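You operate a simulated robot arm through the tools that you are given. There is no shell and no other tool. Be economical: measure what you need, move in short steps, check, and stop when the job is done.

Carry out the task below with a simulated robot arm. There is one attempt and no reset: what you move stays moved.

JOB
Grease the slide plate's middle, then run the box lid open and shut.
Fine: it is the feed box lid; use the green brush and the grease tin; put the brush back. Set down upright: green brush. Where these are worked on the way, their far stop is far enough and under half their travel is too little: feed box lid. A coat counts when it lies all over at full strength: go over it till it gets no stronger.

Only the result counts: the job must be done as asked and must still hold three seconds after the hand-in. Knocking over, shifting, dropping, spilling or breaking anything else fails it. A push-on lid holds only when it is set on centred and level and pressed home; a screw cap is set on level and turned clockwise until tight.

ROBOT AND FRAMES
A 7-joint arm with a two-finger parallel gripper, fixed in place. Base frame: the origin is at the foot of the arm, x ahead of it, y to its left, z up; the work surface is at about z = 872. Lengths are in mm, angles in degrees, forces in N, time in s.
With the tool pointing down near the work surface it reaches from about 300 to 700 mm from the base axis. Its first joint turns from -66.0 to 66.0 degrees. Payload 1.57 kg.
The TCP is the grasp point between the finger pads, 30 mm short of the fingertips. In the tool frame z runs along the fingers and y along their closing line. Largest opening 110 mm; finger width 24, thickness 12; the body of the gripper, 48 by 112 mm, starts 78 mm behind the TCP.
Orientation is that of the tool frame in the base frame, as a unit quaternion [x, y, z, w]. With the fingers straight down and closing along the base's y, the tool's x points along the base's -x, its y along +y and its z along -z.

CONTROLS
- The arm moves only by the tool servo_tool. Its argument "series" is text: rows parted by semicolons, each of 7 numbers parted by spaces: the shift along the tool's x, y, z in cm, then the turn, a rotation vector about the tool's x, y, z in degrees, then the closure, from 0 (fully open) to 1 (shut). In form: tx ty tz rx ry rz gripper; .... A call has 1 to 20 rows; each row is the pose to reach, as a shift and turn from the pose commanded when the call began, along the tool's axes at that moment. A row lasts 0.2 s, in which the tool goes at most 50 mm and 8.6 degrees; a call with a longer step from one row to the next is refused whole, and so is a gripper value outside its range. Where a pose cannot be reached the arm comes as near as it can. A force on the tool above 40 N (or 10 N above the force at the start of the call, whichever is more), or a blocked arm, ends the call early, and 0.2 s more pass. Each finger travels about 108 mm/s and halts on what it meets, pressing with about 22 N; the grip force reading is that of the motor and also rises with nothing between the fingers. The clock runs only during rows and for 0.2 s after the last one: add rows that repeat a pose to give the fingers time. The reply holds the time, the measured pose of the TCP, the force on the tool along the base axes, the opening and the grip force, in the units named above and with some noise, with the torque about the TCP (base axes, N m) and any sound that the robot's microphone picked up, and new pictures: "pictures" is both (left out), scene, wrist or none.
- Cameras (640 x 400 px; columns grow to the right, rows downward): "scene" is fixed at [159.5, -386.3, 1403.1]; the picture's right is [0.83, -0.56, 0.00], its down [-0.32, -0.47, -0.82] and it looks along [0.46, 0.68, -0.57] (base axes); focal length 261 px, centre (320, 200). "wrist" rides on the gripper at [70, 16, -141] in the tool frame; the picture's right is [-0.23, 0.97, 0.00], its down [-0.86, -0.20, -0.48] and it looks along [-0.47, -0.11, 0.88] (tool axes); focal length 222 px, centre (320, 200). There is no depth. A picture from a camera that has moved, and an enlarged one, comes with that camera's place and axes in the base frame and with its lens.
- zoom(camera, box): a new picture of the part [left, top, right, bottom] of that camera's present view, enlarged. It takes no simulated time.
- job_done(): hands the job in; it is judged then, once.

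Go step by step. Nothing tells you positions but the pictures and the camera data: compare them with the known pose of the tool, close in by small moves and look again before you grip or let go. The budget is 120 turns and 200 pictures, counting those below and the enlarged ones. Unless the task says otherwise, let go and move clear before handing in, and close with one line.

The tools are called after "Call:" by a JSON object that holds its "method" and its "body". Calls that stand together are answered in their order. servo_tool: Moves the arm, as the interface text tells. Its arguments: {"type":"object","properties":{"series":{"type":"string"},"pictures":{"type":"string","enum":["both","scene","wrist","none"]}},"required":["series"]} The other tools are called the same way: zoom (camera, box) takes an enlarged picture of a part of a camera's view; job_done () hands the job in.

At the start:

```text
clock: 0.0
ee_pos: [462.1, 92.4, 1197.3]
tool_rot: [0.0, 1.0, 0.0, 0.0]
ft_force: [0.4, 0.4, 0.0]
ft_torque: [0.0, -0.01, -0.02]
grip_width: 110.0
finger_force: 0.1
```

scene: 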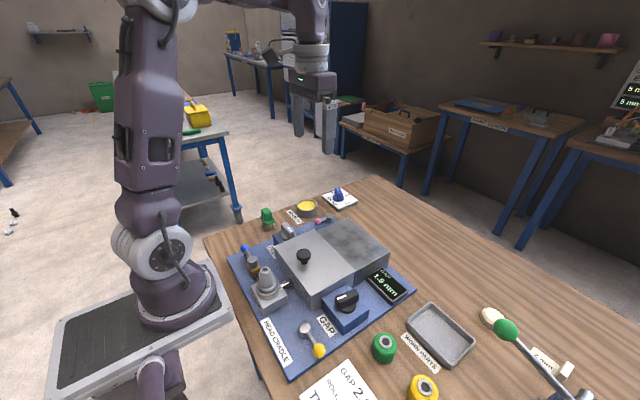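
wrist: 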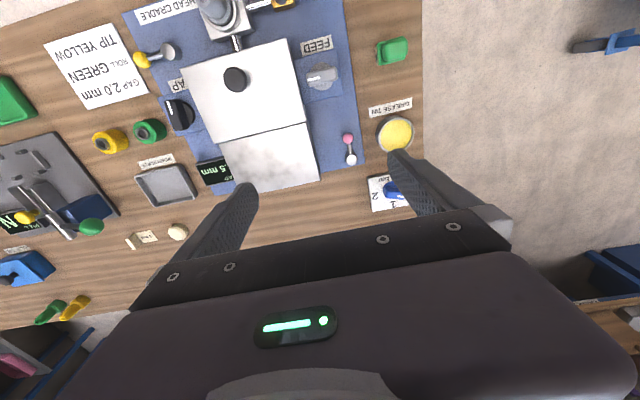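

I see a bench with a blue-based fixture, a grease tin at the far left and several tools. I'll zoom in to identify the slide plate, the feed box lid and the green brush.

Call:
{"method": "zoom", "body": {"camera": "scene", "box": [220, 170, 420, 295]}}

Call:
{"method": "zoom", "body": {"camera": "scene", "box": [380, 275, 580, 400]}}

Call:
{"method": "zoom", "body": {"camera": "wrist", "box": [0, 70, 220, 330]}}

Call:
{"method": "zoom", "body": {"camera": "wrist", "box": [140, 0, 430, 220]}}

```text
3.20 times, centred on (320, 232) of scene
camera zoom: at [159.5, -386.3, 1403.1], right [0.83, -0.56, 0.0], down [-0.32, -0.47, -0.82], along [0.46, 0.68, -0.57], focal length 835 px, centre (320, 96)
```

zoom: 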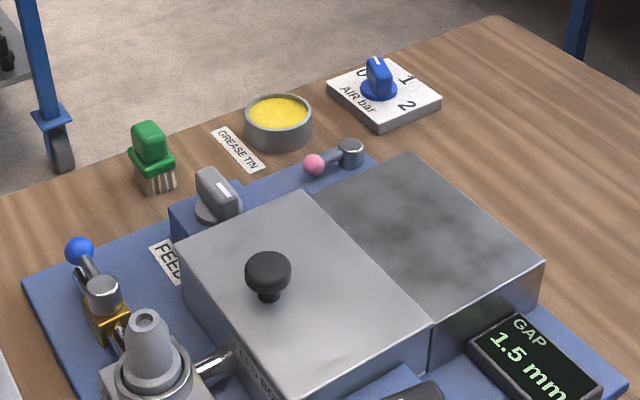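

```text
3.20 times, centred on (480, 338) of scene
camera zoom: at [159.5, -386.3, 1403.1], right [0.83, -0.56, 0.0], down [-0.32, -0.47, -0.82], along [0.46, 0.68, -0.57], focal length 835 px, centre (-192, -240)
```

zoom: 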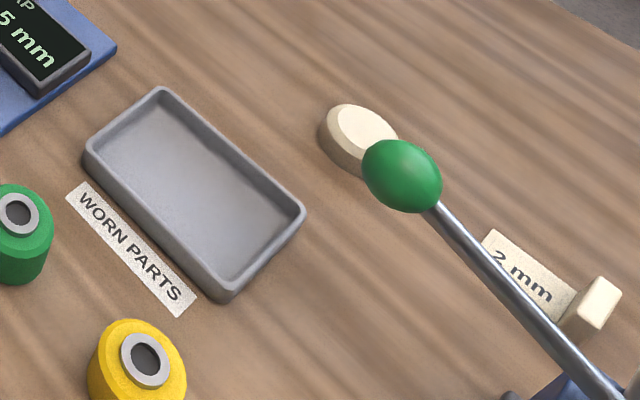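

```text
1.54 times, centred on (110, 200) of wrist
camera zoom: at [391.9, 108.8, 1340.0], right [0.23, 0.97, 0.0], down [0.86, -0.2, 0.48], along [0.47, -0.11, -0.88], focal length 342 px, centre (643, 200)
```

zoom: 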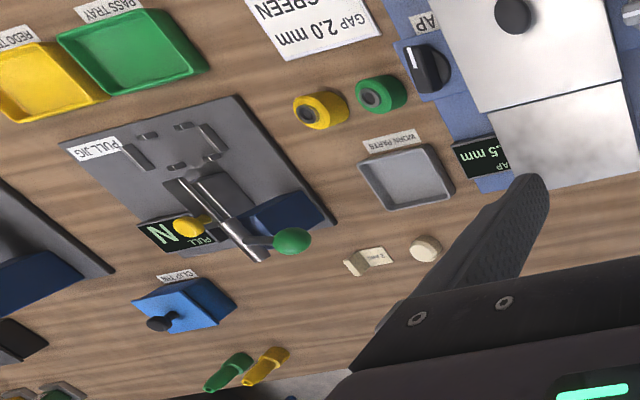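

```text
1.82 times, centred on (285, 110) of wrist
camera zoom: at [391.9, 108.8, 1340.0], right [0.23, 0.97, 0.0], down [0.86, -0.2, 0.48], along [0.47, -0.11, -0.88], focal length 404 px, centre (384, 364)
```

zoom: 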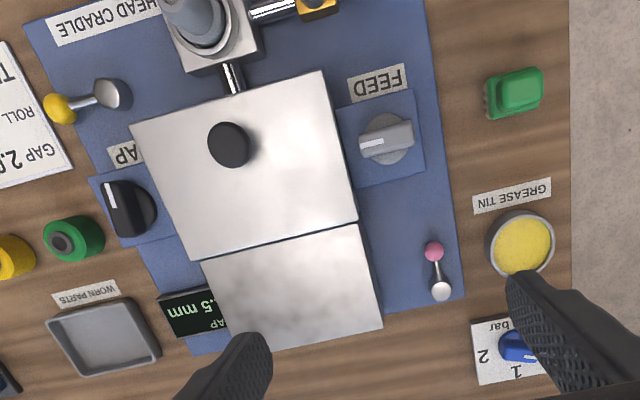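

The green brush stands bristles-down near (380, 230) and the tin is near (521, 226). The lid knob is near (364, -15, 959), and the mottled plate beyond it is probably the slide plate. I'll move to above the brush to look.

Call:
{"method": "servo_tool", "body": {"series": "1.6 2.7 2.9 0 0 0 0;3.3 5.4 5.8 0 0 0 0;4.9 8.2 8.8 0 0 0 0;6.6 10.9 11.7 0 0 0 0;8.2 13.6 14.7 0 0 0 0;8.2 13.6 14.7 0 0 0 0"}}

```text
clock: 1.4
ee_pos: [380.0, 228.6, 1046.9]
tool_rot: [0.0, 1.0, -0.001, 0.0]
ft_force: [0.2, -0.6, -0.3]
ft_torque: [-0.02, -0.05, 0.02]
grip_width: 109.8
finger_force: 0.2
camera wrist: at [309.2, 244.7, 1188.7], right [0.23, 0.97, 0.0], down [0.86, -0.2, 0.48], along [0.47, -0.11, -0.88], focal length 222 px, centre (320, 200)
```

scene: 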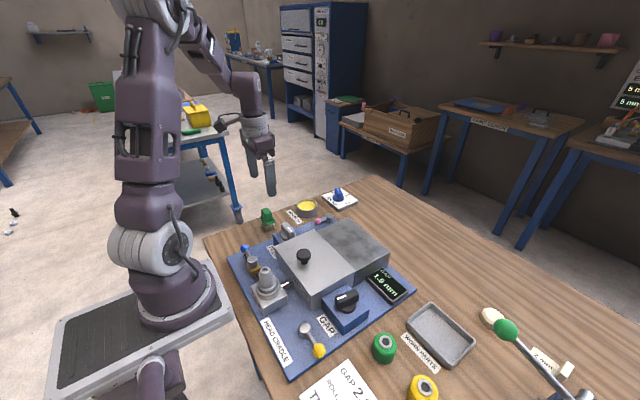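
wrist: 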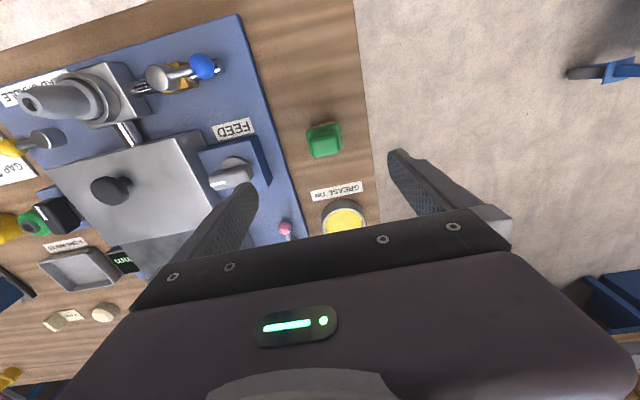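

The brush is in view just below; zooming on it to measure it.

Call:
{"method": "zoom", "body": {"camera": "wrist", "box": [270, 95, 390, 170]}}

Call:
{"method": "zoom", "body": {"camera": "scene", "box": [240, 190, 320, 240]}}

Call:
{"method": "zoom", "body": {"camera": "wrist", "box": [30, 80, 350, 280]}}

```text
5.33 times, centred on (330, 132) of wrist
camera zoom: at [309.2, 244.7, 1188.7], right [0.23, 0.97, 0.0], down [0.86, -0.2, 0.48], along [0.47, -0.11, -0.88], focal length 1185 px, centre (267, 560)
```

zoom: 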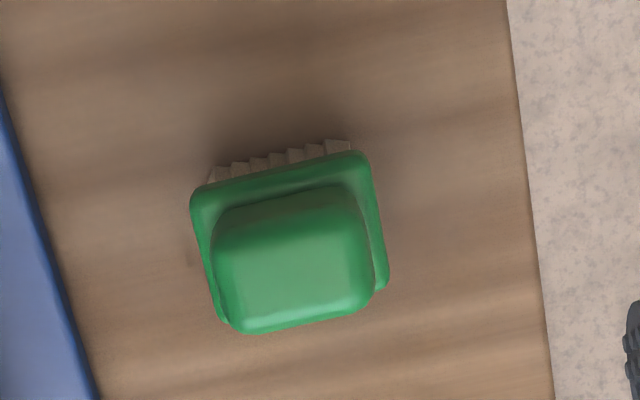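

```text
8.00 times, centred on (280, 215) of scene
camera zoom: at [159.5, -386.3, 1403.1], right [0.83, -0.56, 0.0], down [-0.32, -0.47, -0.82], along [0.46, 0.68, -0.57], focal length 2088 px, centre (640, 80)
```

zoom: 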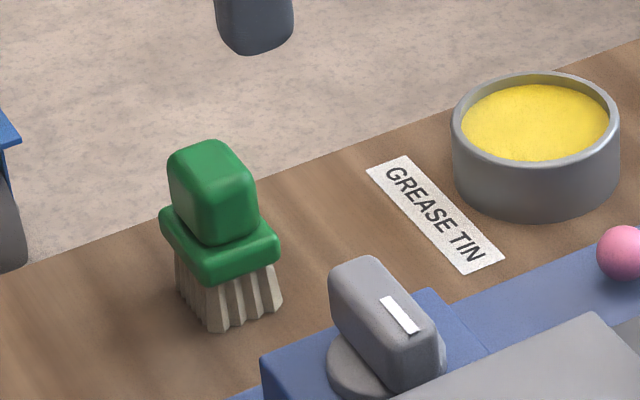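

```text
2.00 times, centred on (190, 180) of wrist
camera zoom: at [309.2, 244.7, 1188.7], right [0.23, 0.97, 0.0], down [0.86, -0.2, 0.48], along [0.47, -0.11, -0.88], focal length 444 px, centre (580, 240)
```

zoom: 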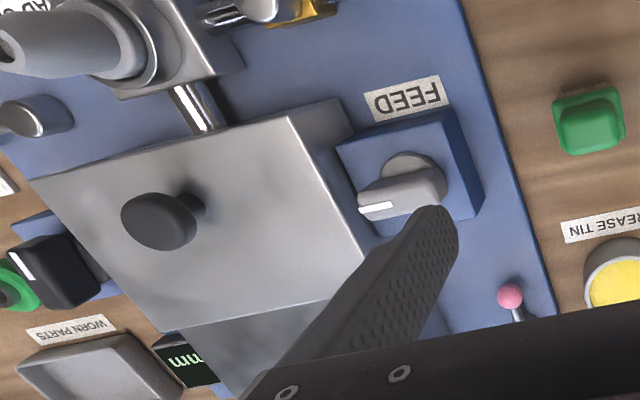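

The brush handle top is about (379, 234.5, 921), roughly 33 mm along y, with a flange below it. I'll descend above it with the fingers open and check.

Call:
{"method": "servo_tool", "body": {"series": "0.05 0.6 4 0 0 0 0;0.1 0.6 8 0 0 0 0.2;0.1 0.6 9.3 0 0 0 0.4;0.1 0.6 9.3 0 0 0 0.4"}}

Call:
{"method": "zoom", "body": {"camera": "scene", "box": [232, 165, 328, 240]}}

```text
clock: 2.4
ee_pos: [378.6, 236.1, 956.0]
tool_rot: [0.0, 1.0, -0.001, 0.0]
ft_force: [-0.7, 0.4, -1.0]
ft_torque: [0.0, 0.03, 0.0]
grip_width: 66.2
finger_force: 0.1
camera wrist: at [308.6, 251.1, 1098.6], right [0.23, 0.97, 0.0], down [0.86, -0.2, 0.48], along [0.47, -0.11, -0.88], focal length 222 px, centre (320, 200)
```

scene: 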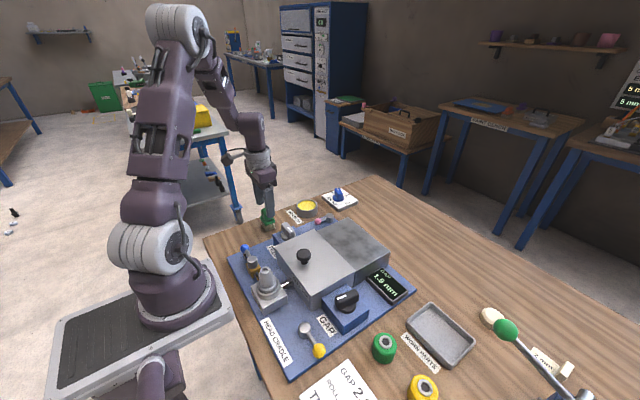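
wrist: 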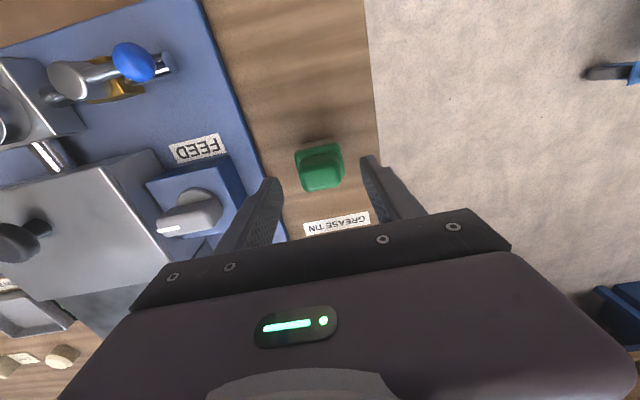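

```text
5.33 times, centred on (280, 202) of scene
camera zoom: at [159.5, -386.3, 1403.1], right [0.83, -0.56, 0.0], down [-0.32, -0.47, -0.82], along [0.46, 0.68, -0.57], focal length 1392 px, centre (533, 187)
```

zoom: 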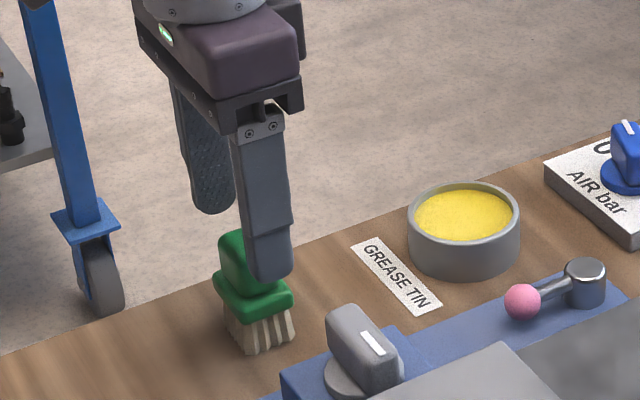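

The fingers straddle the handle and are well centred. I'll lower another 25 mm and close.

Call:
{"method": "servo_tool", "body": {"series": "0 -0.1 1.3 0 0 0 0.4;0 -0.1 2.4 0 0 0 0.4;0 -0.1 2.4 0 0 0 0.6;0 -0.1 2.4 0 0 0 0.7;0 -0.1 2.4 0 0 0 0.8;0 -0.1 2.4 0 0 0 0.8"}}

Call:
{"method": "zoom", "body": {"camera": "scene", "box": [232, 165, 328, 240]}}

```text
clock: 3.8
ee_pos: [379.4, 234.0, 936.5]
tool_rot: [0.001, 1.0, 0.001, -0.001]
ft_force: [0.3, 0.2, -0.5]
ft_torque: [0.01, -0.05, 0.02]
grip_width: 35.4
finger_force: 21.8
camera wrist: at [309.2, 249.2, 1077.7], right [0.23, 0.97, 0.0], down [0.86, -0.2, 0.48], along [0.47, -0.11, -0.88], focal length 222 px, centre (320, 200)
```

scene: 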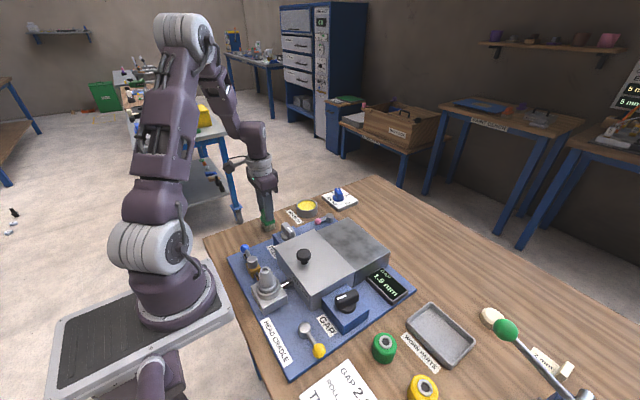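
wrist: 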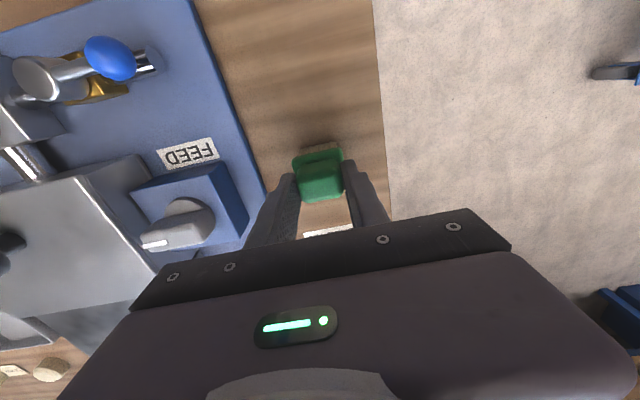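

```text
5.33 times, centred on (280, 202) of scene
camera zoom: at [159.5, -386.3, 1403.1], right [0.83, -0.56, 0.0], down [-0.32, -0.47, -0.82], along [0.46, 0.68, -0.57], focal length 1392 px, centre (533, 187)
```

zoom: 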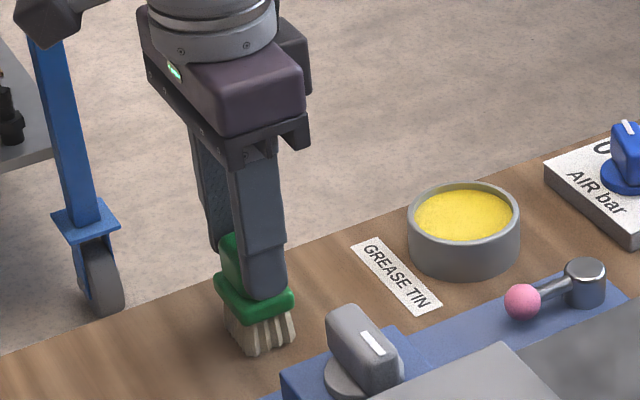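

Gripped at 35 mm. I'll lift straight up, then carry it over to the tin.

Call:
{"method": "servo_tool", "body": {"series": "0 0 -3 0 0 0 0.9;0 0 -7 0 0 0 0.9;-4.5 -0.3 -7 0 0 0 0.9;-9 -0.6 -7 0 0 0 0.9;-13.8 -0.8 -7 0 0 0 0.9;-13.8 -0.8 -7 0 0 0 0.9"}}

Call:
{"method": "zoom", "body": {"camera": "scene", "box": [252, 145, 348, 220]}}

```text
clock: 5.2
ee_pos: [515.1, 228.0, 1004.3]
tool_rot: [0.0, 1.0, 0.001, 0.0]
ft_force: [0.6, 0.6, -0.6]
ft_torque: [0.0, 0.0, 0.0]
grip_width: 10.8
finger_force: 0.1
camera wrist: at [445.0, 243.3, 1146.4], right [0.23, 0.97, 0.0], down [0.86, -0.2, 0.48], along [0.47, -0.11, -0.88], focal length 222 px, centre (320, 200)
```

scene: 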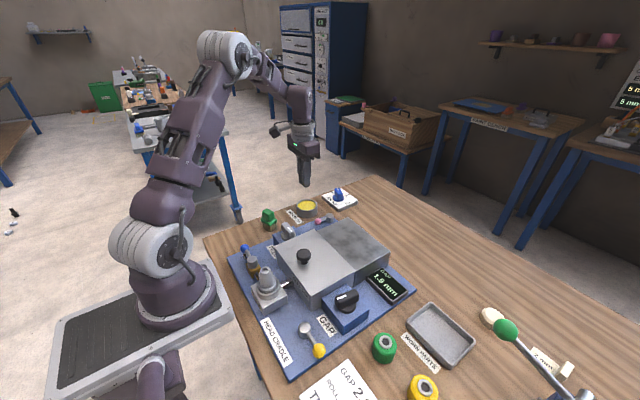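
wrist: 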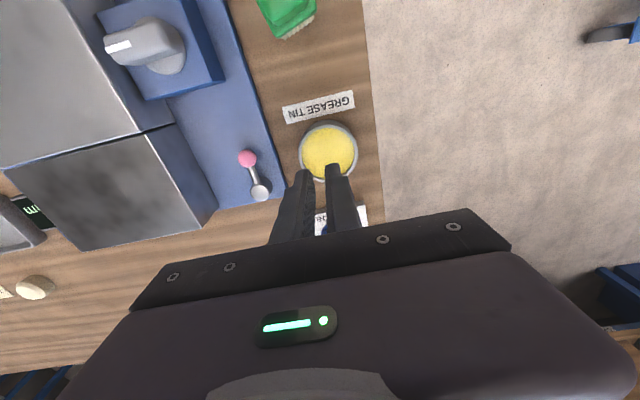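

```text
5.33 times, centred on (300, 182) of scene
camera zoom: at [159.5, -386.3, 1403.1], right [0.83, -0.56, 0.0], down [-0.32, -0.47, -0.82], along [0.46, 0.68, -0.57], focal length 1392 px, centre (427, 293)
```

zoom: 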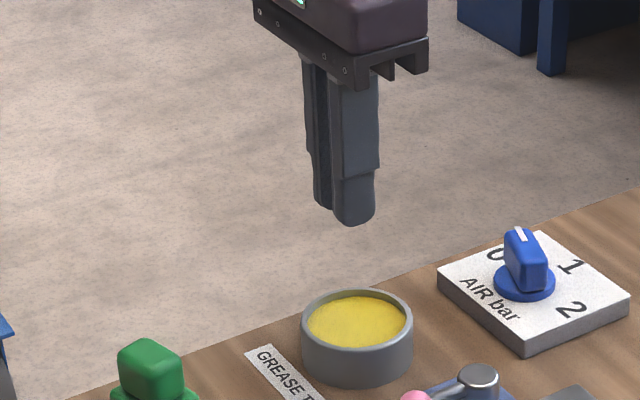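

The brush slipped out on the lift because my grip was too shallow. It is still standing, so I'll go back and look at it before gripping deeper.

Call:
{"method": "servo_tool", "body": {"series": "4.5 0.3 0 0 0 0 0.6;9 0.6 0 0 0 0 0.5;13.6 0.7 1 0 0 0 0.4;13.6 0.7 2.5 0 0 0 0.4;13.6 0.7 3.5 0 0 0 0.4;13.6 0.7 3.5 0 0 0 0.4"}}

Call:
{"method": "zoom", "body": {"camera": "scene", "box": [248, 195, 296, 232]}}

Call:
{"method": "zoom", "body": {"camera": "wrist", "box": [240, 100, 400, 200]}}

```text
clock: 6.6
ee_pos: [379.0, 235.1, 967.9]
tool_rot: [0.001, 1.0, 0.0, 0.0]
ft_force: [0.4, -0.6, -0.6]
ft_torque: [0.04, -0.03, 0.0]
grip_width: 66.2
finger_force: 0.2
camera wrist: at [309.5, 250.2, 1111.0], right [0.23, 0.97, 0.0], down [0.85, -0.2, 0.48], along [0.47, -0.11, -0.88], focal length 222 px, centre (320, 200)
```

scene: 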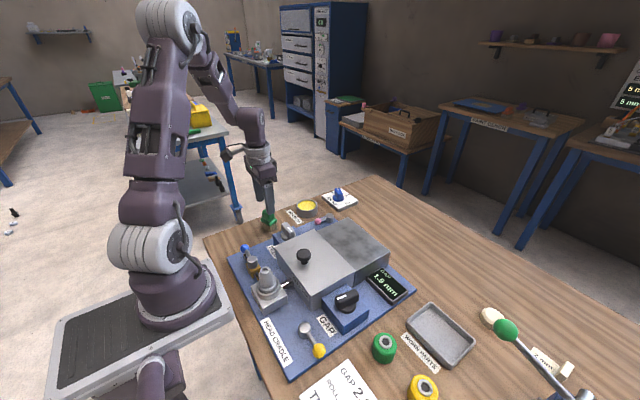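
wrist: 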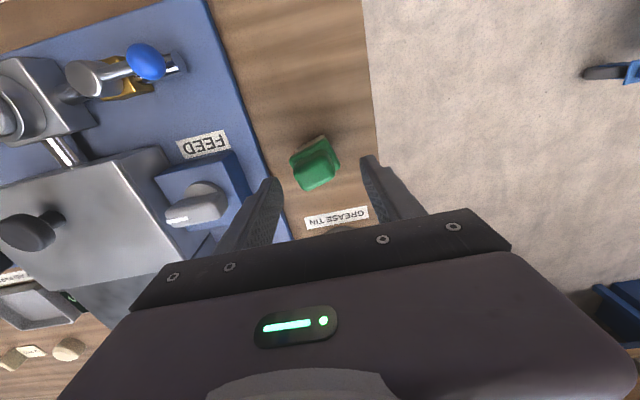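

```text
10.81 times, centred on (272, 214) of scene
camera zoom: at [159.5, -386.3, 1403.1], right [0.83, -0.56, 0.0], down [-0.32, -0.47, -0.82], along [0.46, 0.68, -0.57], focal length 2822 px, centre (839, 54)
```

zoom: 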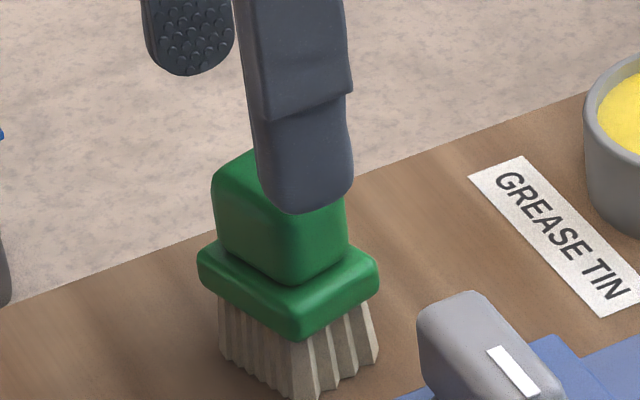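

```text
4.00 times, centred on (320, 150) of wrist
camera zoom: at [309.5, 250.2, 1111.0], right [0.23, 0.97, 0.0], down [0.85, -0.2, 0.48], along [0.47, -0.11, -0.88], focal length 888 px, centre (320, 400)
```

zoom: 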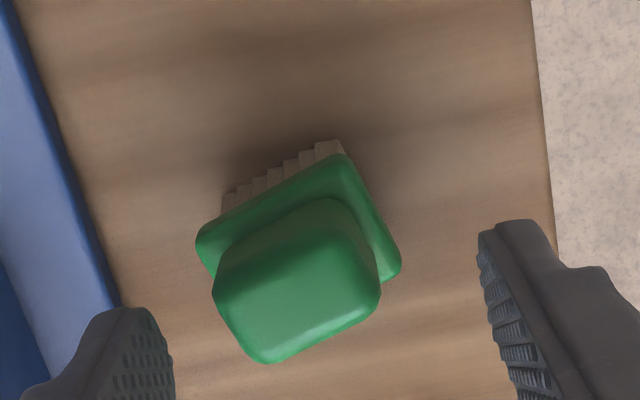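

The brush has turned about 15° and its centre is now about (382, 229). I'll turn the fingers to match, recentre and lower to just above the flange.

Call:
{"method": "servo_tool", "body": {"series": "-0.3 -0.58 0.5 0 0 -7.8 0.4;-0.3 -0.58 1.0 0 0 -15.6 0.4;-0.3 -0.58 2.5 0 0 -15.6 0.4;-0.3 -0.58 3.2 0 0 -15.6 0.4;-0.3 -0.58 3.5 0 0 -15.6 0.4;-0.3 -0.58 3.7 0 0 -15.6 0.4;-0.3 -0.58 3.7 0 0 -15.6 0.4"}}

Call:
{"method": "zoom", "body": {"camera": "scene", "box": [248, 195, 296, 232]}}

Call:
{"method": "zoom", "body": {"camera": "wrist", "box": [240, 120, 400, 220]}}

```text
clock: 8.2
ee_pos: [384.8, 226.3, 932.0]
tool_rot: [-0.136, 0.991, 0.0, 0.0]
ft_force: [-0.6, 0.0, 0.0]
ft_torque: [0.04, 0.01, 0.04]
grip_width: 66.2
finger_force: 0.1
camera wrist: at [311.5, 224.0, 1074.7], right [-0.04, 1.0, 0.0], down [0.88, 0.04, 0.48], along [0.48, 0.02, -0.88], focal length 222 px, centre (320, 200)
```

scene: 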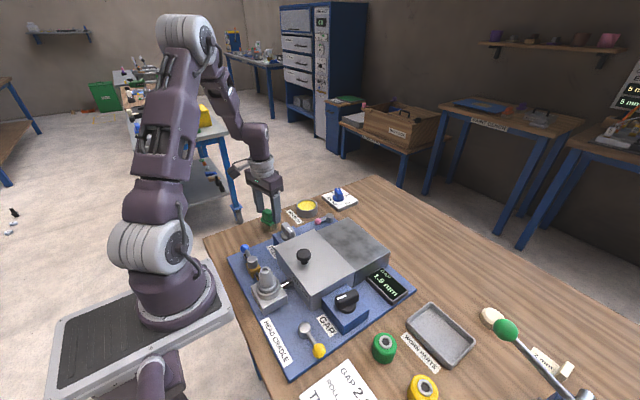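
wrist: 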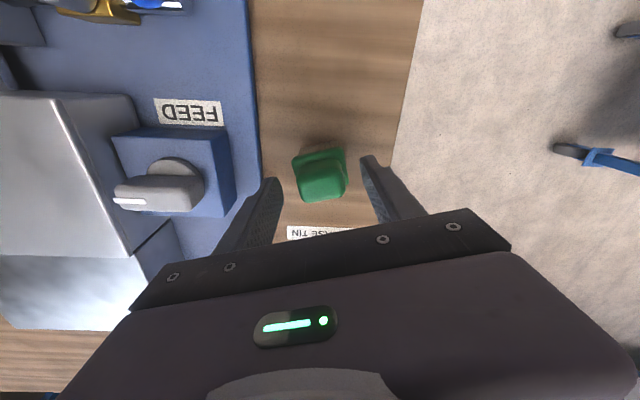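

```text
10.81 times, centred on (272, 214) of scene
camera zoom: at [159.5, -386.3, 1403.1], right [0.83, -0.56, 0.0], down [-0.32, -0.47, -0.82], along [0.46, 0.68, -0.57], focal length 2822 px, centre (839, 54)
```

zoom: 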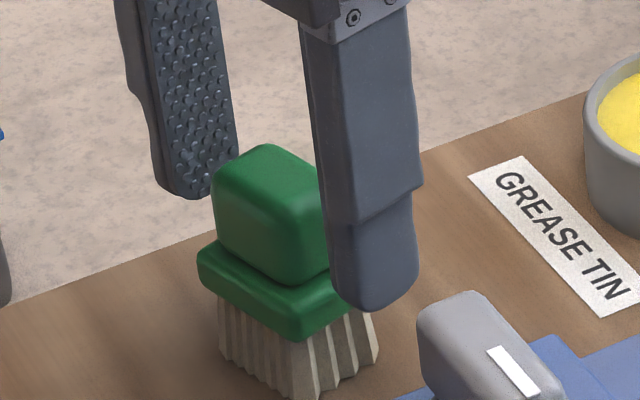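

```text
4.00 times, centred on (320, 170) of wrist
camera zoom: at [311.5, 224.0, 1074.7], right [-0.04, 1.0, 0.0], down [0.88, 0.04, 0.48], along [0.48, 0.02, -0.88], focal length 888 px, centre (320, 320)
```

zoom: 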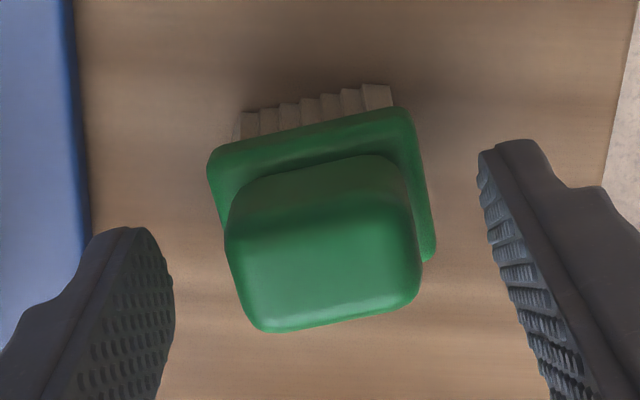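

Aligned with the brush, and the pads are textured right to their tips. I'll nudge the centring, go 5 mm lower and close.

Call:
{"method": "servo_tool", "body": {"series": "0.2 0.16 0.5 0 0 0 0.4;0.2 0.16 0.5 0 0 0 0.55;0.2 0.16 0.5 0 0 0 0.75;0.2 0.16 0.5 0 0 0 1;0.2 0.16 0.5 0 0 0 1;0.2 0.16 0.5 0 0 0 1"}}

Call:
{"method": "zoom", "body": {"camera": "scene", "box": [248, 195, 296, 232]}}

```text
clock: 9.6
ee_pos: [381.8, 229.0, 928.4]
tool_rot: [-0.136, 0.991, 0.0, 0.0]
ft_force: [0.8, -0.2, 1.2]
ft_torque: [0.0, -0.09, -0.02]
grip_width: 44.7
finger_force: 22.4
camera wrist: at [309.7, 224.6, 1069.4], right [-0.04, 1.0, 0.0], down [0.88, 0.04, 0.48], along [0.48, 0.02, -0.88], focal length 222 px, centre (320, 200)
```

scene: 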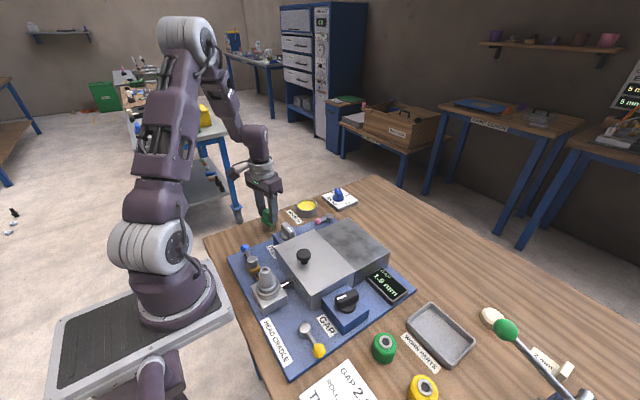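
wrist: 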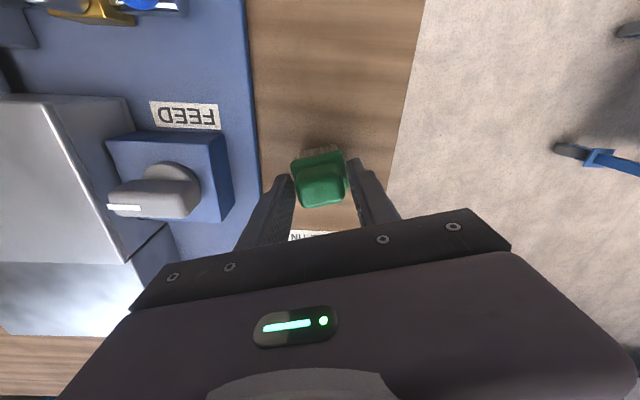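

```text
10.81 times, centred on (272, 214) of scene
camera zoom: at [159.5, -386.3, 1403.1], right [0.83, -0.56, 0.0], down [-0.32, -0.47, -0.82], along [0.46, 0.68, -0.57], focal length 2822 px, centre (839, 54)
```

zoom: 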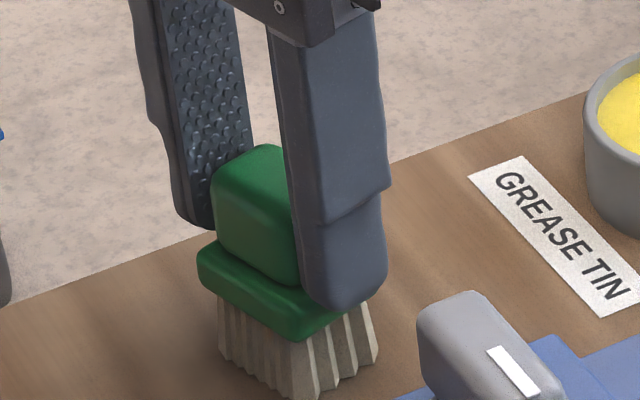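

The fingers closed on the flange at 44.7 mm, and the handle above it tapers. A firm flange grip is better, so I'll open slightly, go 5 mm lower, grip again and lift a little.

Call:
{"method": "servo_tool", "body": {"series": "0 0 0 0 0 0 0.5;0 0 0.3 0 0 0 0.5;0 0 0.55 0 0 0 0.5;0 0 0.55 0 0 0 0.8;0 0 0.55 0 0 0 1;0 0 0.55 0 0 0 1;0 0 0.55 0 0 0 1;0 0 0.2 0 0 0 1;0 0 -0.5 0 0 0 1;0 0 -1.5 0 0 0 1;0 0 -1.5 0 0 0 1"}}

Call:
{"method": "zoom", "body": {"camera": "scene", "box": [248, 195, 296, 232]}}

```text
clock: 12.0
ee_pos: [381.3, 227.2, 941.2]
tool_rot: [-0.136, 0.991, 0.0, 0.0]
ft_force: [-0.1, 0.4, -0.9]
ft_torque: [0.02, 0.0, -0.01]
grip_width: 44.5
finger_force: 21.9
camera wrist: at [310.2, 223.6, 1084.9], right [-0.04, 1.0, 0.0], down [0.88, 0.04, 0.48], along [0.48, 0.02, -0.88], focal length 222 px, centre (320, 200)
```

scene: 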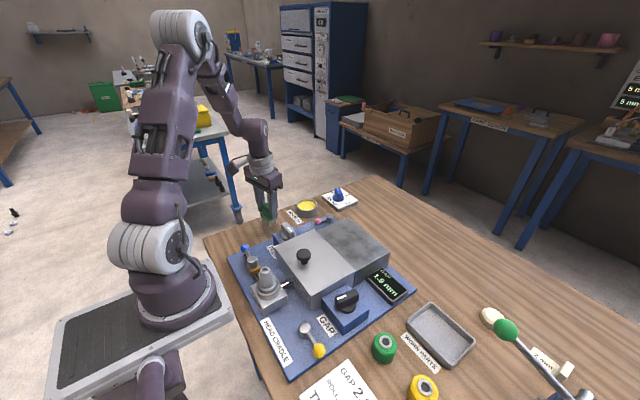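
wrist: 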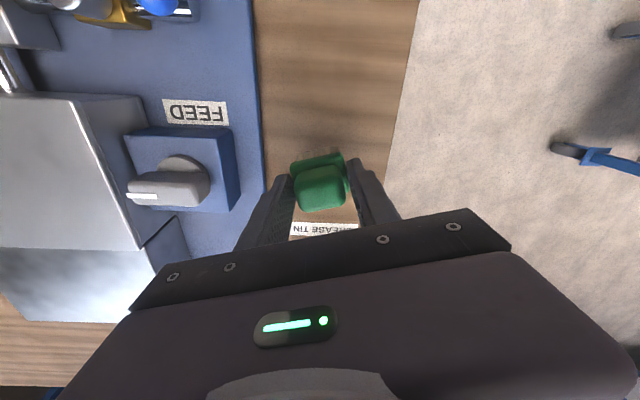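

```text
10.81 times, centred on (272, 214) of scene
camera zoom: at [159.5, -386.3, 1403.1], right [0.83, -0.56, 0.0], down [-0.32, -0.47, -0.82], along [0.46, 0.68, -0.57], focal length 2822 px, centre (839, 54)
```

zoom: 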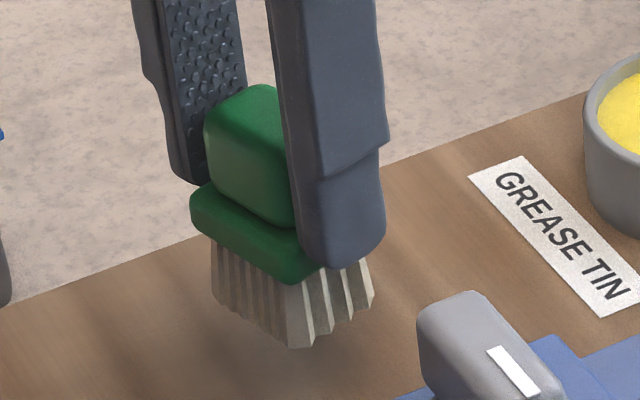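

The brush is lifted and level, with its bristle bottom about 51 mm below the TCP. I'll carry it to above the tin.

Call:
{"method": "servo_tool", "body": {"series": "0 0 -1.5 0 0 0 1;0 0 -3 0 0 0 1;0 0 -4.5 0 0 0 1;-2.8 -0.65 -4.5 0 0 0 1;-5.6 -1.3 -4.5 0 0 0 1;-8.4 -1.95 -4.5 0 0 0 1;-11.2 -2.6 -4.5 0 0 0 1;-13.8 -3.24 -4.5 0 0 0 1;-13.8 -3.24 -4.5 0 0 0 1"}}

Call:
{"method": "zoom", "body": {"camera": "scene", "box": [272, 165, 352, 227]}}

Call:
{"method": "zoom", "body": {"camera": "wrist", "box": [230, 100, 410, 220]}}

```text
clock: 14.0
ee_pos: [525.8, 237.0, 984.8]
tool_rot: [-0.135, 0.991, 0.001, 0.0]
ft_force: [-0.5, 0.4, -0.3]
ft_torque: [-0.02, 0.01, -0.02]
grip_width: 44.4
finger_force: 22.2
camera wrist: at [453.4, 232.6, 1127.2], right [-0.04, 1.0, 0.0], down [0.88, 0.04, 0.48], along [0.48, 0.02, -0.88], focal length 222 px, centre (320, 200)
```

scene: 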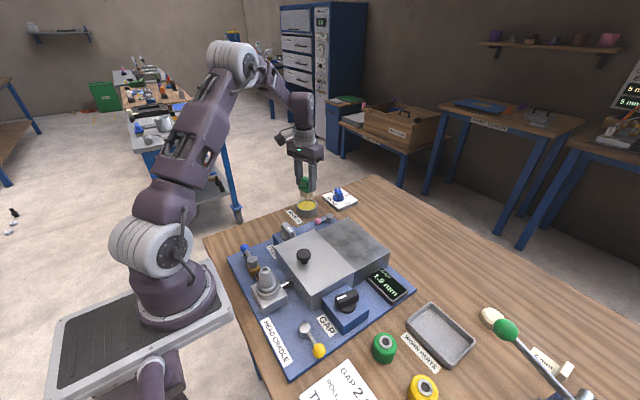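
wrist: 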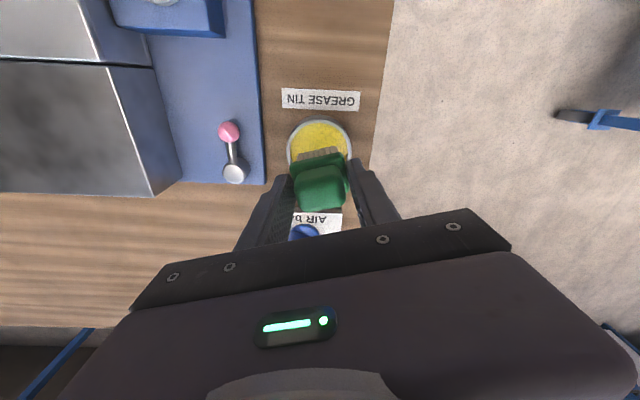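

```text
6.45 times, centred on (312, 196) of scene
camera zoom: at [159.5, -386.3, 1403.1], right [0.83, -0.56, 0.0], down [-0.32, -0.47, -0.82], along [0.46, 0.68, -0.57], focal length 1684 px, centre (372, 226)
```

zoom: 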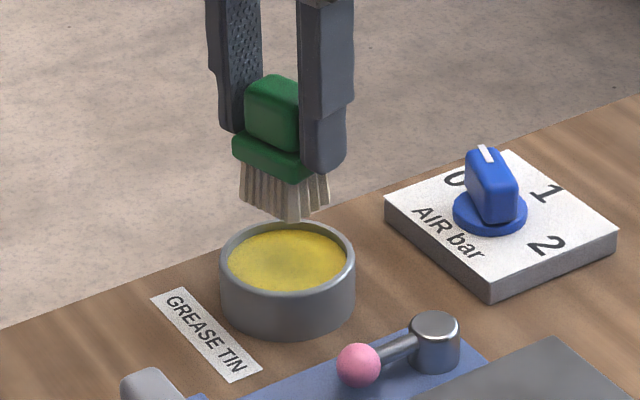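

```text
3.33 times, centred on (320, 160) of wrist
camera zoom: at [453.4, 232.6, 1127.2], right [-0.04, 1.0, 0.0], down [0.88, 0.04, 0.48], along [0.48, 0.02, -0.88], focal length 740 px, centre (320, 333)
```

zoom: 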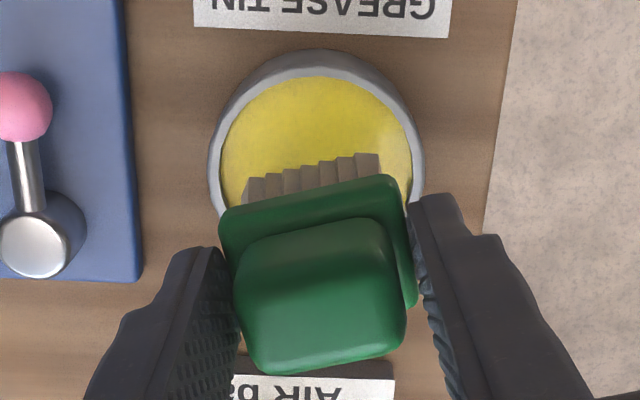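

The tin's centre looks to be about (517, 233), slightly behind the brush. I'll shift back 9 mm and lower to near the rim to check.

Call:
{"method": "servo_tool", "body": {"series": "0.94 -0.1 0 0 0 0 1;0.94 -0.1 1.2 0 0 0 1;0.94 -0.1 2.3 0 0 0 1;0.94 -0.1 2.3 0 0 0 1"}}

Call:
{"method": "zoom", "body": {"camera": "scene", "box": [272, 165, 352, 227]}}

Call:
{"method": "zoom", "body": {"camera": "wrist", "box": [230, 100, 410, 220]}}

```text
clock: 15.0
ee_pos: [514.8, 232.1, 963.9]
tool_rot: [-0.136, 0.991, 0.0, 0.0]
ft_force: [0.4, 0.0, -0.8]
ft_torque: [-0.01, 0.0, -0.01]
grip_width: 44.2
finger_force: 21.8
camera wrist: at [443.2, 228.1, 1106.1], right [-0.04, 1.0, 0.0], down [0.88, 0.04, 0.48], along [0.48, 0.02, -0.88], focal length 222 px, centre (320, 200)
```

scene: 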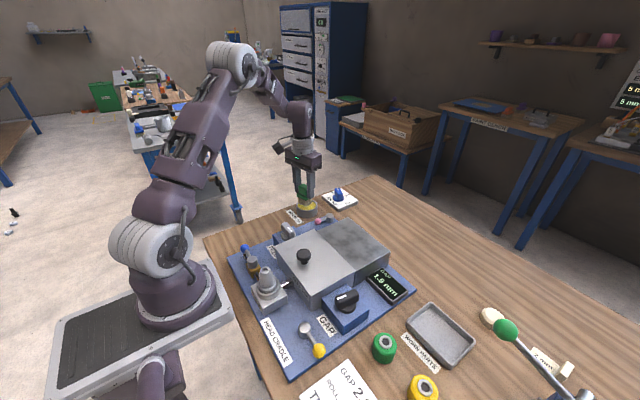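
wrist: 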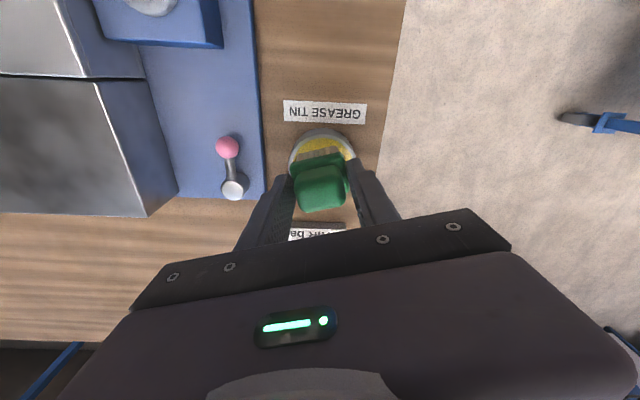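

```text
6.45 times, centred on (312, 196) of scene
camera zoom: at [159.5, -386.3, 1403.1], right [0.83, -0.56, 0.0], down [-0.32, -0.47, -0.82], along [0.46, 0.68, -0.57], focal length 1684 px, centre (372, 226)
```

zoom: 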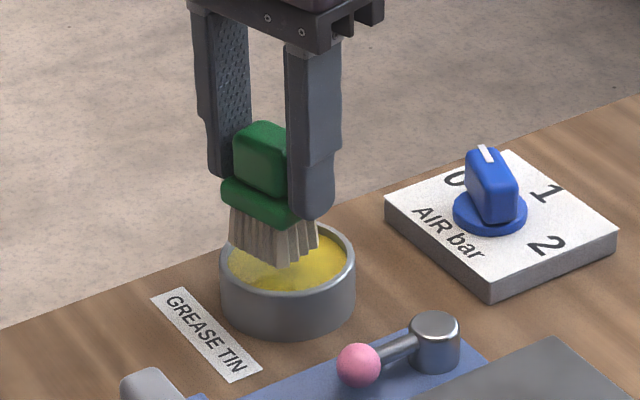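

```text
3.33 times, centred on (320, 160) of wrist
camera zoom: at [443.2, 228.1, 1106.1], right [-0.04, 1.0, 0.0], down [0.88, 0.04, 0.48], along [0.48, 0.02, -0.88], focal length 740 px, centre (320, 333)
```

zoom: 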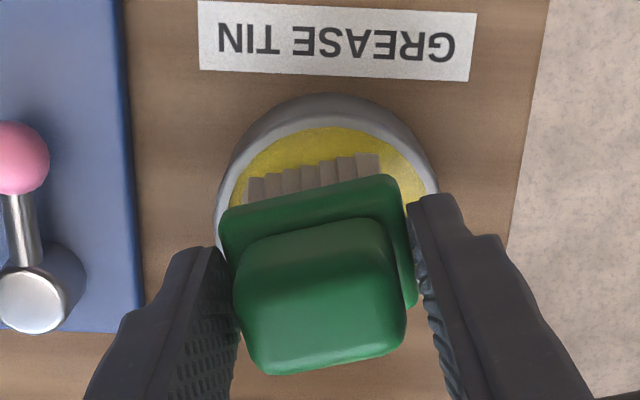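

The brush is over the grease with clearance all round. I'll move 3 mm forward and dip slowly, watching the force.

Call:
{"method": "servo_tool", "body": {"series": "-0.3 0 0.4 0 0 0 1;-0.3 0 0.8 0 0 0 1;-0.3 0 1.2 0 0 0 1;-0.3 0 1.6 0 0 0 1;-0.3 0 1.6 0 0 0 1"}}

Call:
{"method": "zoom", "body": {"camera": "scene", "box": [272, 165, 352, 227]}}

```text
clock: 16.2
ee_pos: [518.7, 231.3, 947.5]
tool_rot: [-0.135, 0.991, 0.0, 0.0]
ft_force: [-0.3, -1.1, -1.9]
ft_torque: [-0.01, 0.01, 0.07]
grip_width: 44.3
finger_force: 21.7
camera wrist: at [447.0, 228.2, 1089.7], right [-0.04, 1.0, 0.0], down [0.88, 0.04, 0.48], along [0.48, 0.02, -0.88], focal length 222 px, centre (320, 200)
```

scene: 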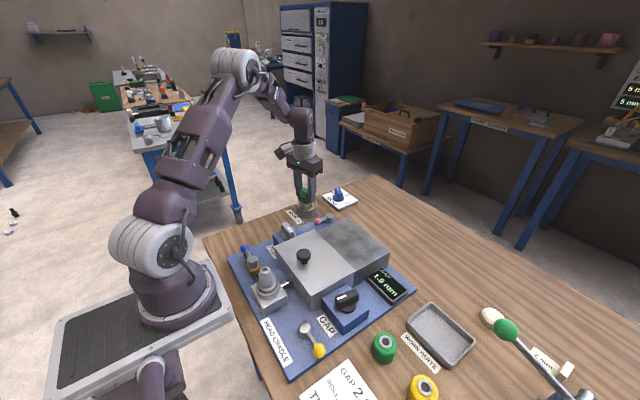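
wrist: 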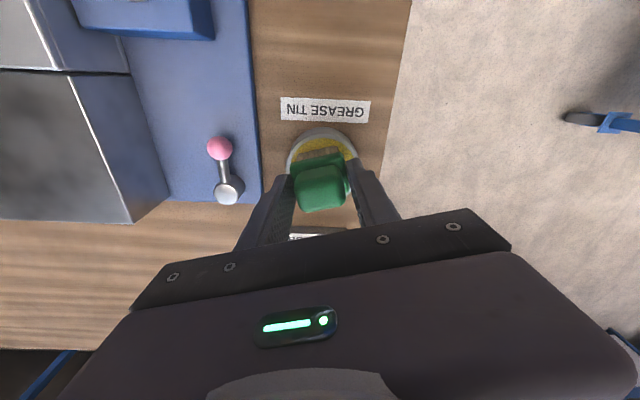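

```text
6.45 times, centred on (312, 196) of scene
camera zoom: at [159.5, -386.3, 1403.1], right [0.83, -0.56, 0.0], down [-0.32, -0.47, -0.82], along [0.46, 0.68, -0.57], focal length 1684 px, centre (372, 226)
```

zoom: 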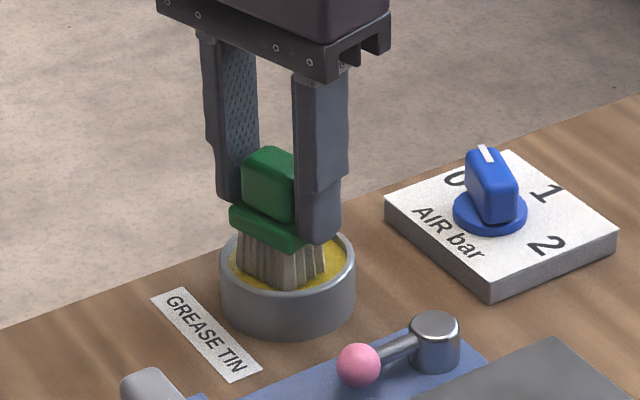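

The bristles are inside the rim and just reaching the grease. I'll dip about 7 mm deeper.

Call:
{"method": "servo_tool", "body": {"series": "0 0 0.2 0 0 0 1;0 0 0.4 0 0 0 1;0 0 0.6 0 0 0 1;0 0 0.7 0 0 0 1;0 0 0.7 0 0 0 1", "pictures": "none"}}

Call:
{"method": "zoom", "body": {"camera": "scene", "box": [272, 165, 352, 227]}}

```text
clock: 17.4
ee_pos: [517.0, 231.4, 942.3]
tool_rot: [-0.136, 0.991, 0.0, 0.0]
ft_force: [5.2, -3.0, 16.5]
ft_torque: [-0.05, -0.27, 0.01]
grip_width: 44.6
finger_force: 22.0
```

```text
6.45 times, centred on (312, 196) of scene
camera zoom: at [159.3, -386.5, 1403.1], right [0.83, -0.56, 0.0], down [-0.32, -0.47, -0.82], along [0.46, 0.68, -0.57], focal length 1684 px, centre (372, 226)
```

zoom: 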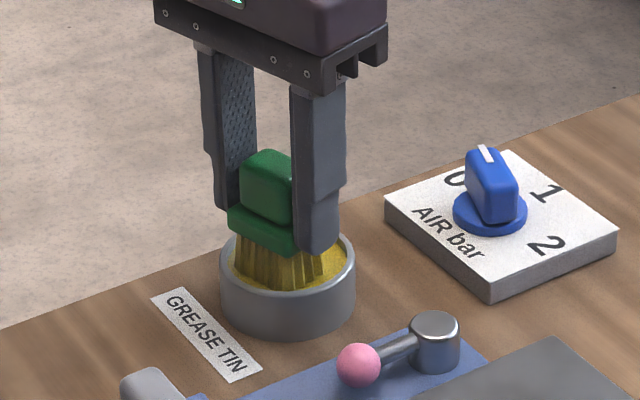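

The bristles are loaded. I'll lift and move toward the slide plate to view it closely.

Call:
{"method": "servo_tool", "body": {"series": "0 0 -1.5 0 0 0 1;0 0 -3.5 0 0 0 1;0 0 -6.5 0 0 0 1;0 0 -9.5 0 0 0 1;1.2 -2.6 -11.5 0 0 0 1;2.3 -5.1 -11.5 0 0 0 1;3.5 -7.7 -11.5 0 0 0 1;4.6 -10.2 -11.5 0 0 0 1;4.6 -10.2 -11.5 0 0 0 1"}}

Call:
{"method": "zoom", "body": {"camera": "scene", "box": [260, 195, 420, 305]}}

```text
clock: 19.4
ee_pos: [501.9, 120.1, 1055.3]
tool_rot: [-0.135, 0.991, 0.0, 0.0]
ft_force: [0.2, 0.4, -1.5]
ft_torque: [0.01, 0.02, 0.0]
grip_width: 44.6
finger_force: 21.9
camera wrist: at [429.4, 116.9, 1198.2], right [-0.04, 1.0, 0.0], down [0.88, 0.04, 0.48], along [0.48, 0.02, -0.88], focal length 222 px, centre (320, 200)
```

scene: 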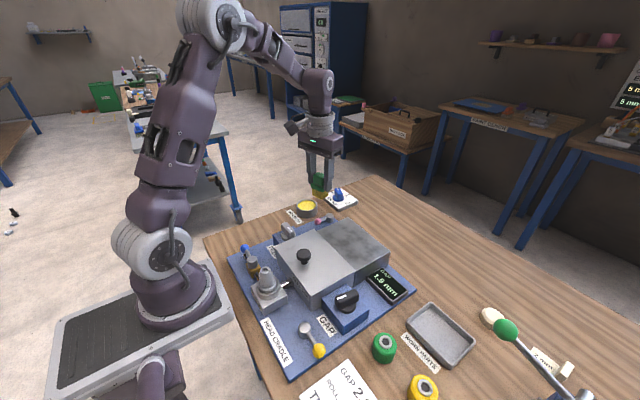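
wrist: 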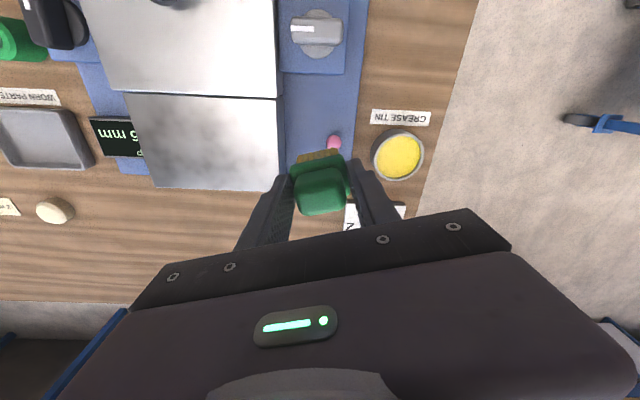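

```text
3.64 times, centred on (340, 250) of scene
camera zoom: at [159.5, -386.3, 1403.1], right [0.83, -0.56, 0.0], down [-0.32, -0.47, -0.82], along [0.46, 0.68, -0.57], focal length 949 px, centre (247, 18)
```

zoom: 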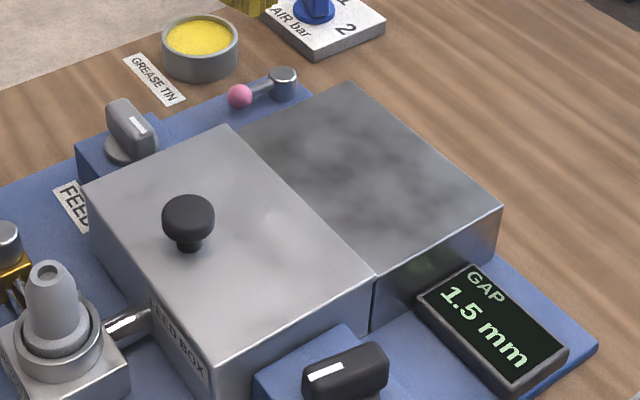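

The plate's top spans about x 451–567 and y -98–70 at z of about 922, aligned with the base axes. I'll zoom in to look for a marked middle zone.

Call:
{"method": "zoom", "body": {"camera": "wrist", "box": [80, 60, 320, 210]}}

Call:
{"method": "zoom", "body": {"camera": "scene", "box": [310, 205, 400, 265]}}

```text
2.67 times, centred on (200, 135) of wrist
camera zoom: at [429.4, 116.9, 1198.2], right [-0.04, 1.0, 0.0], down [0.88, 0.04, 0.48], along [0.48, 0.02, -0.88], focal length 592 px, centre (640, 373)
```

zoom: 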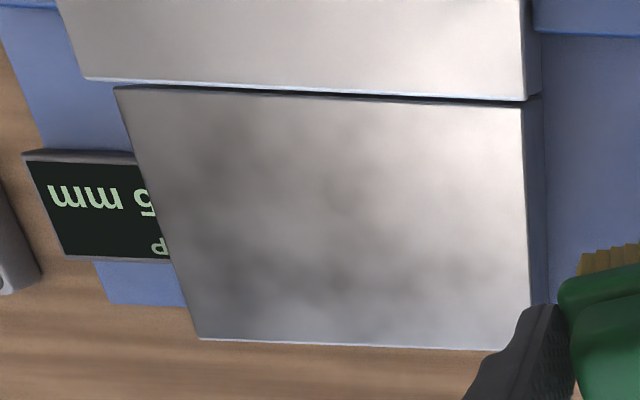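

```text
6.67 times, centred on (355, 235) of scene
camera zoom: at [159.5, -386.3, 1403.1], right [0.83, -0.56, 0.0], down [-0.32, -0.47, -0.82], along [0.46, 0.68, -0.57], focal length 1740 px, centre (87, -33)
```

zoom: 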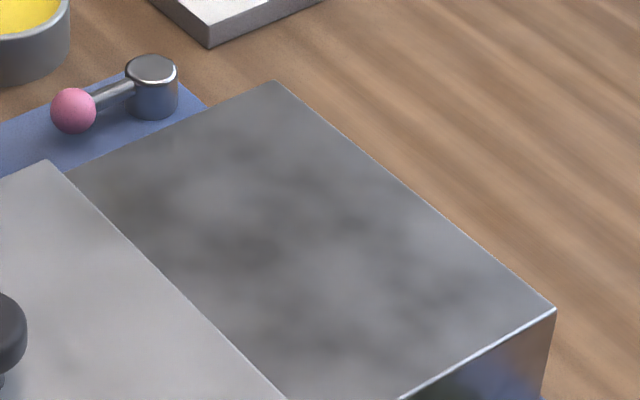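

No marked zone is visible; the plate is just mottled metal. I'll square the brush with the plate and bring it to above the plate's centre (509, -14).

Call:
{"method": "servo_tool", "body": {"series": "0.7 -3.3 0 0 0 4 1;1.5 -6.6 0 0 0 8 1;2.2 -9.8 0 0 0 12 1;2.9 -13.1 0 0 0 15.6 1;2.9 -13.1 2 0 0 15.6 1;2.9 -13.1 4 0 0 15.6 1;2.9 -13.1 6 0 0 15.6 1;2.9 -13.1 6 0 0 15.6 1"}}

Call:
{"method": "zoom", "body": {"camera": "scene", "box": [300, 190, 400, 265]}}

```text
clock: 21.2
ee_pos: [507.1, -14.6, 995.9]
tool_rot: [0.0, 1.0, 0.0, -0.001]
ft_force: [0.9, -0.1, -1.1]
ft_torque: [0.03, 0.04, 0.0]
grip_width: 44.5
finger_force: 22.0
camera wrist: at [437.0, 0.9, 1138.2], right [0.23, 0.97, 0.0], down [0.85, -0.2, 0.48], along [0.47, -0.11, -0.88], focal length 222 px, centre (320, 200)
```

scene: 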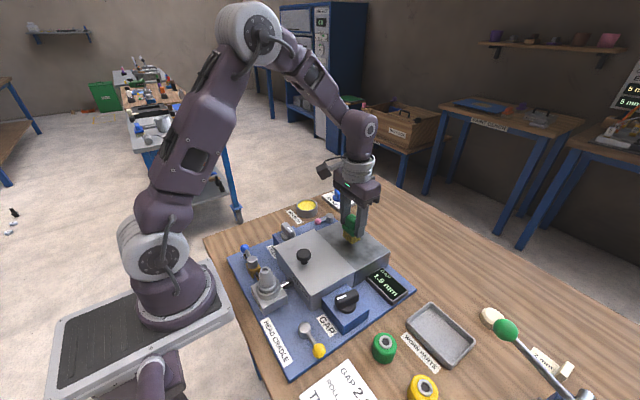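
wrist: 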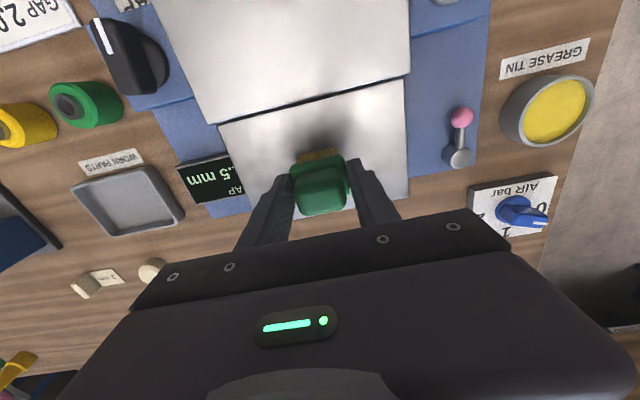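

```text
5.33 times, centred on (350, 228) of scene
camera zoom: at [159.5, -386.3, 1403.1], right [0.83, -0.56, 0.0], down [-0.32, -0.47, -0.82], along [0.46, 0.68, -0.57], focal length 1392 px, centre (160, 53)
```

zoom: 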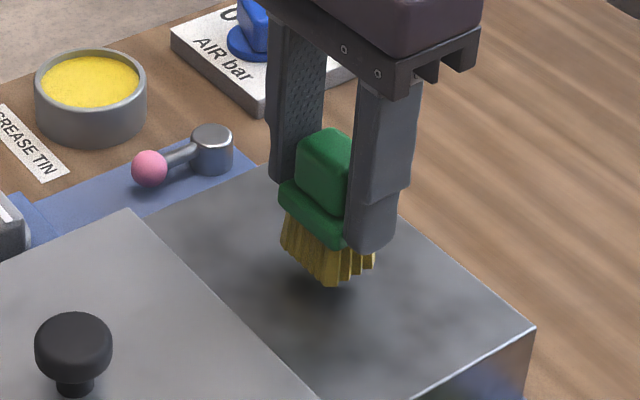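

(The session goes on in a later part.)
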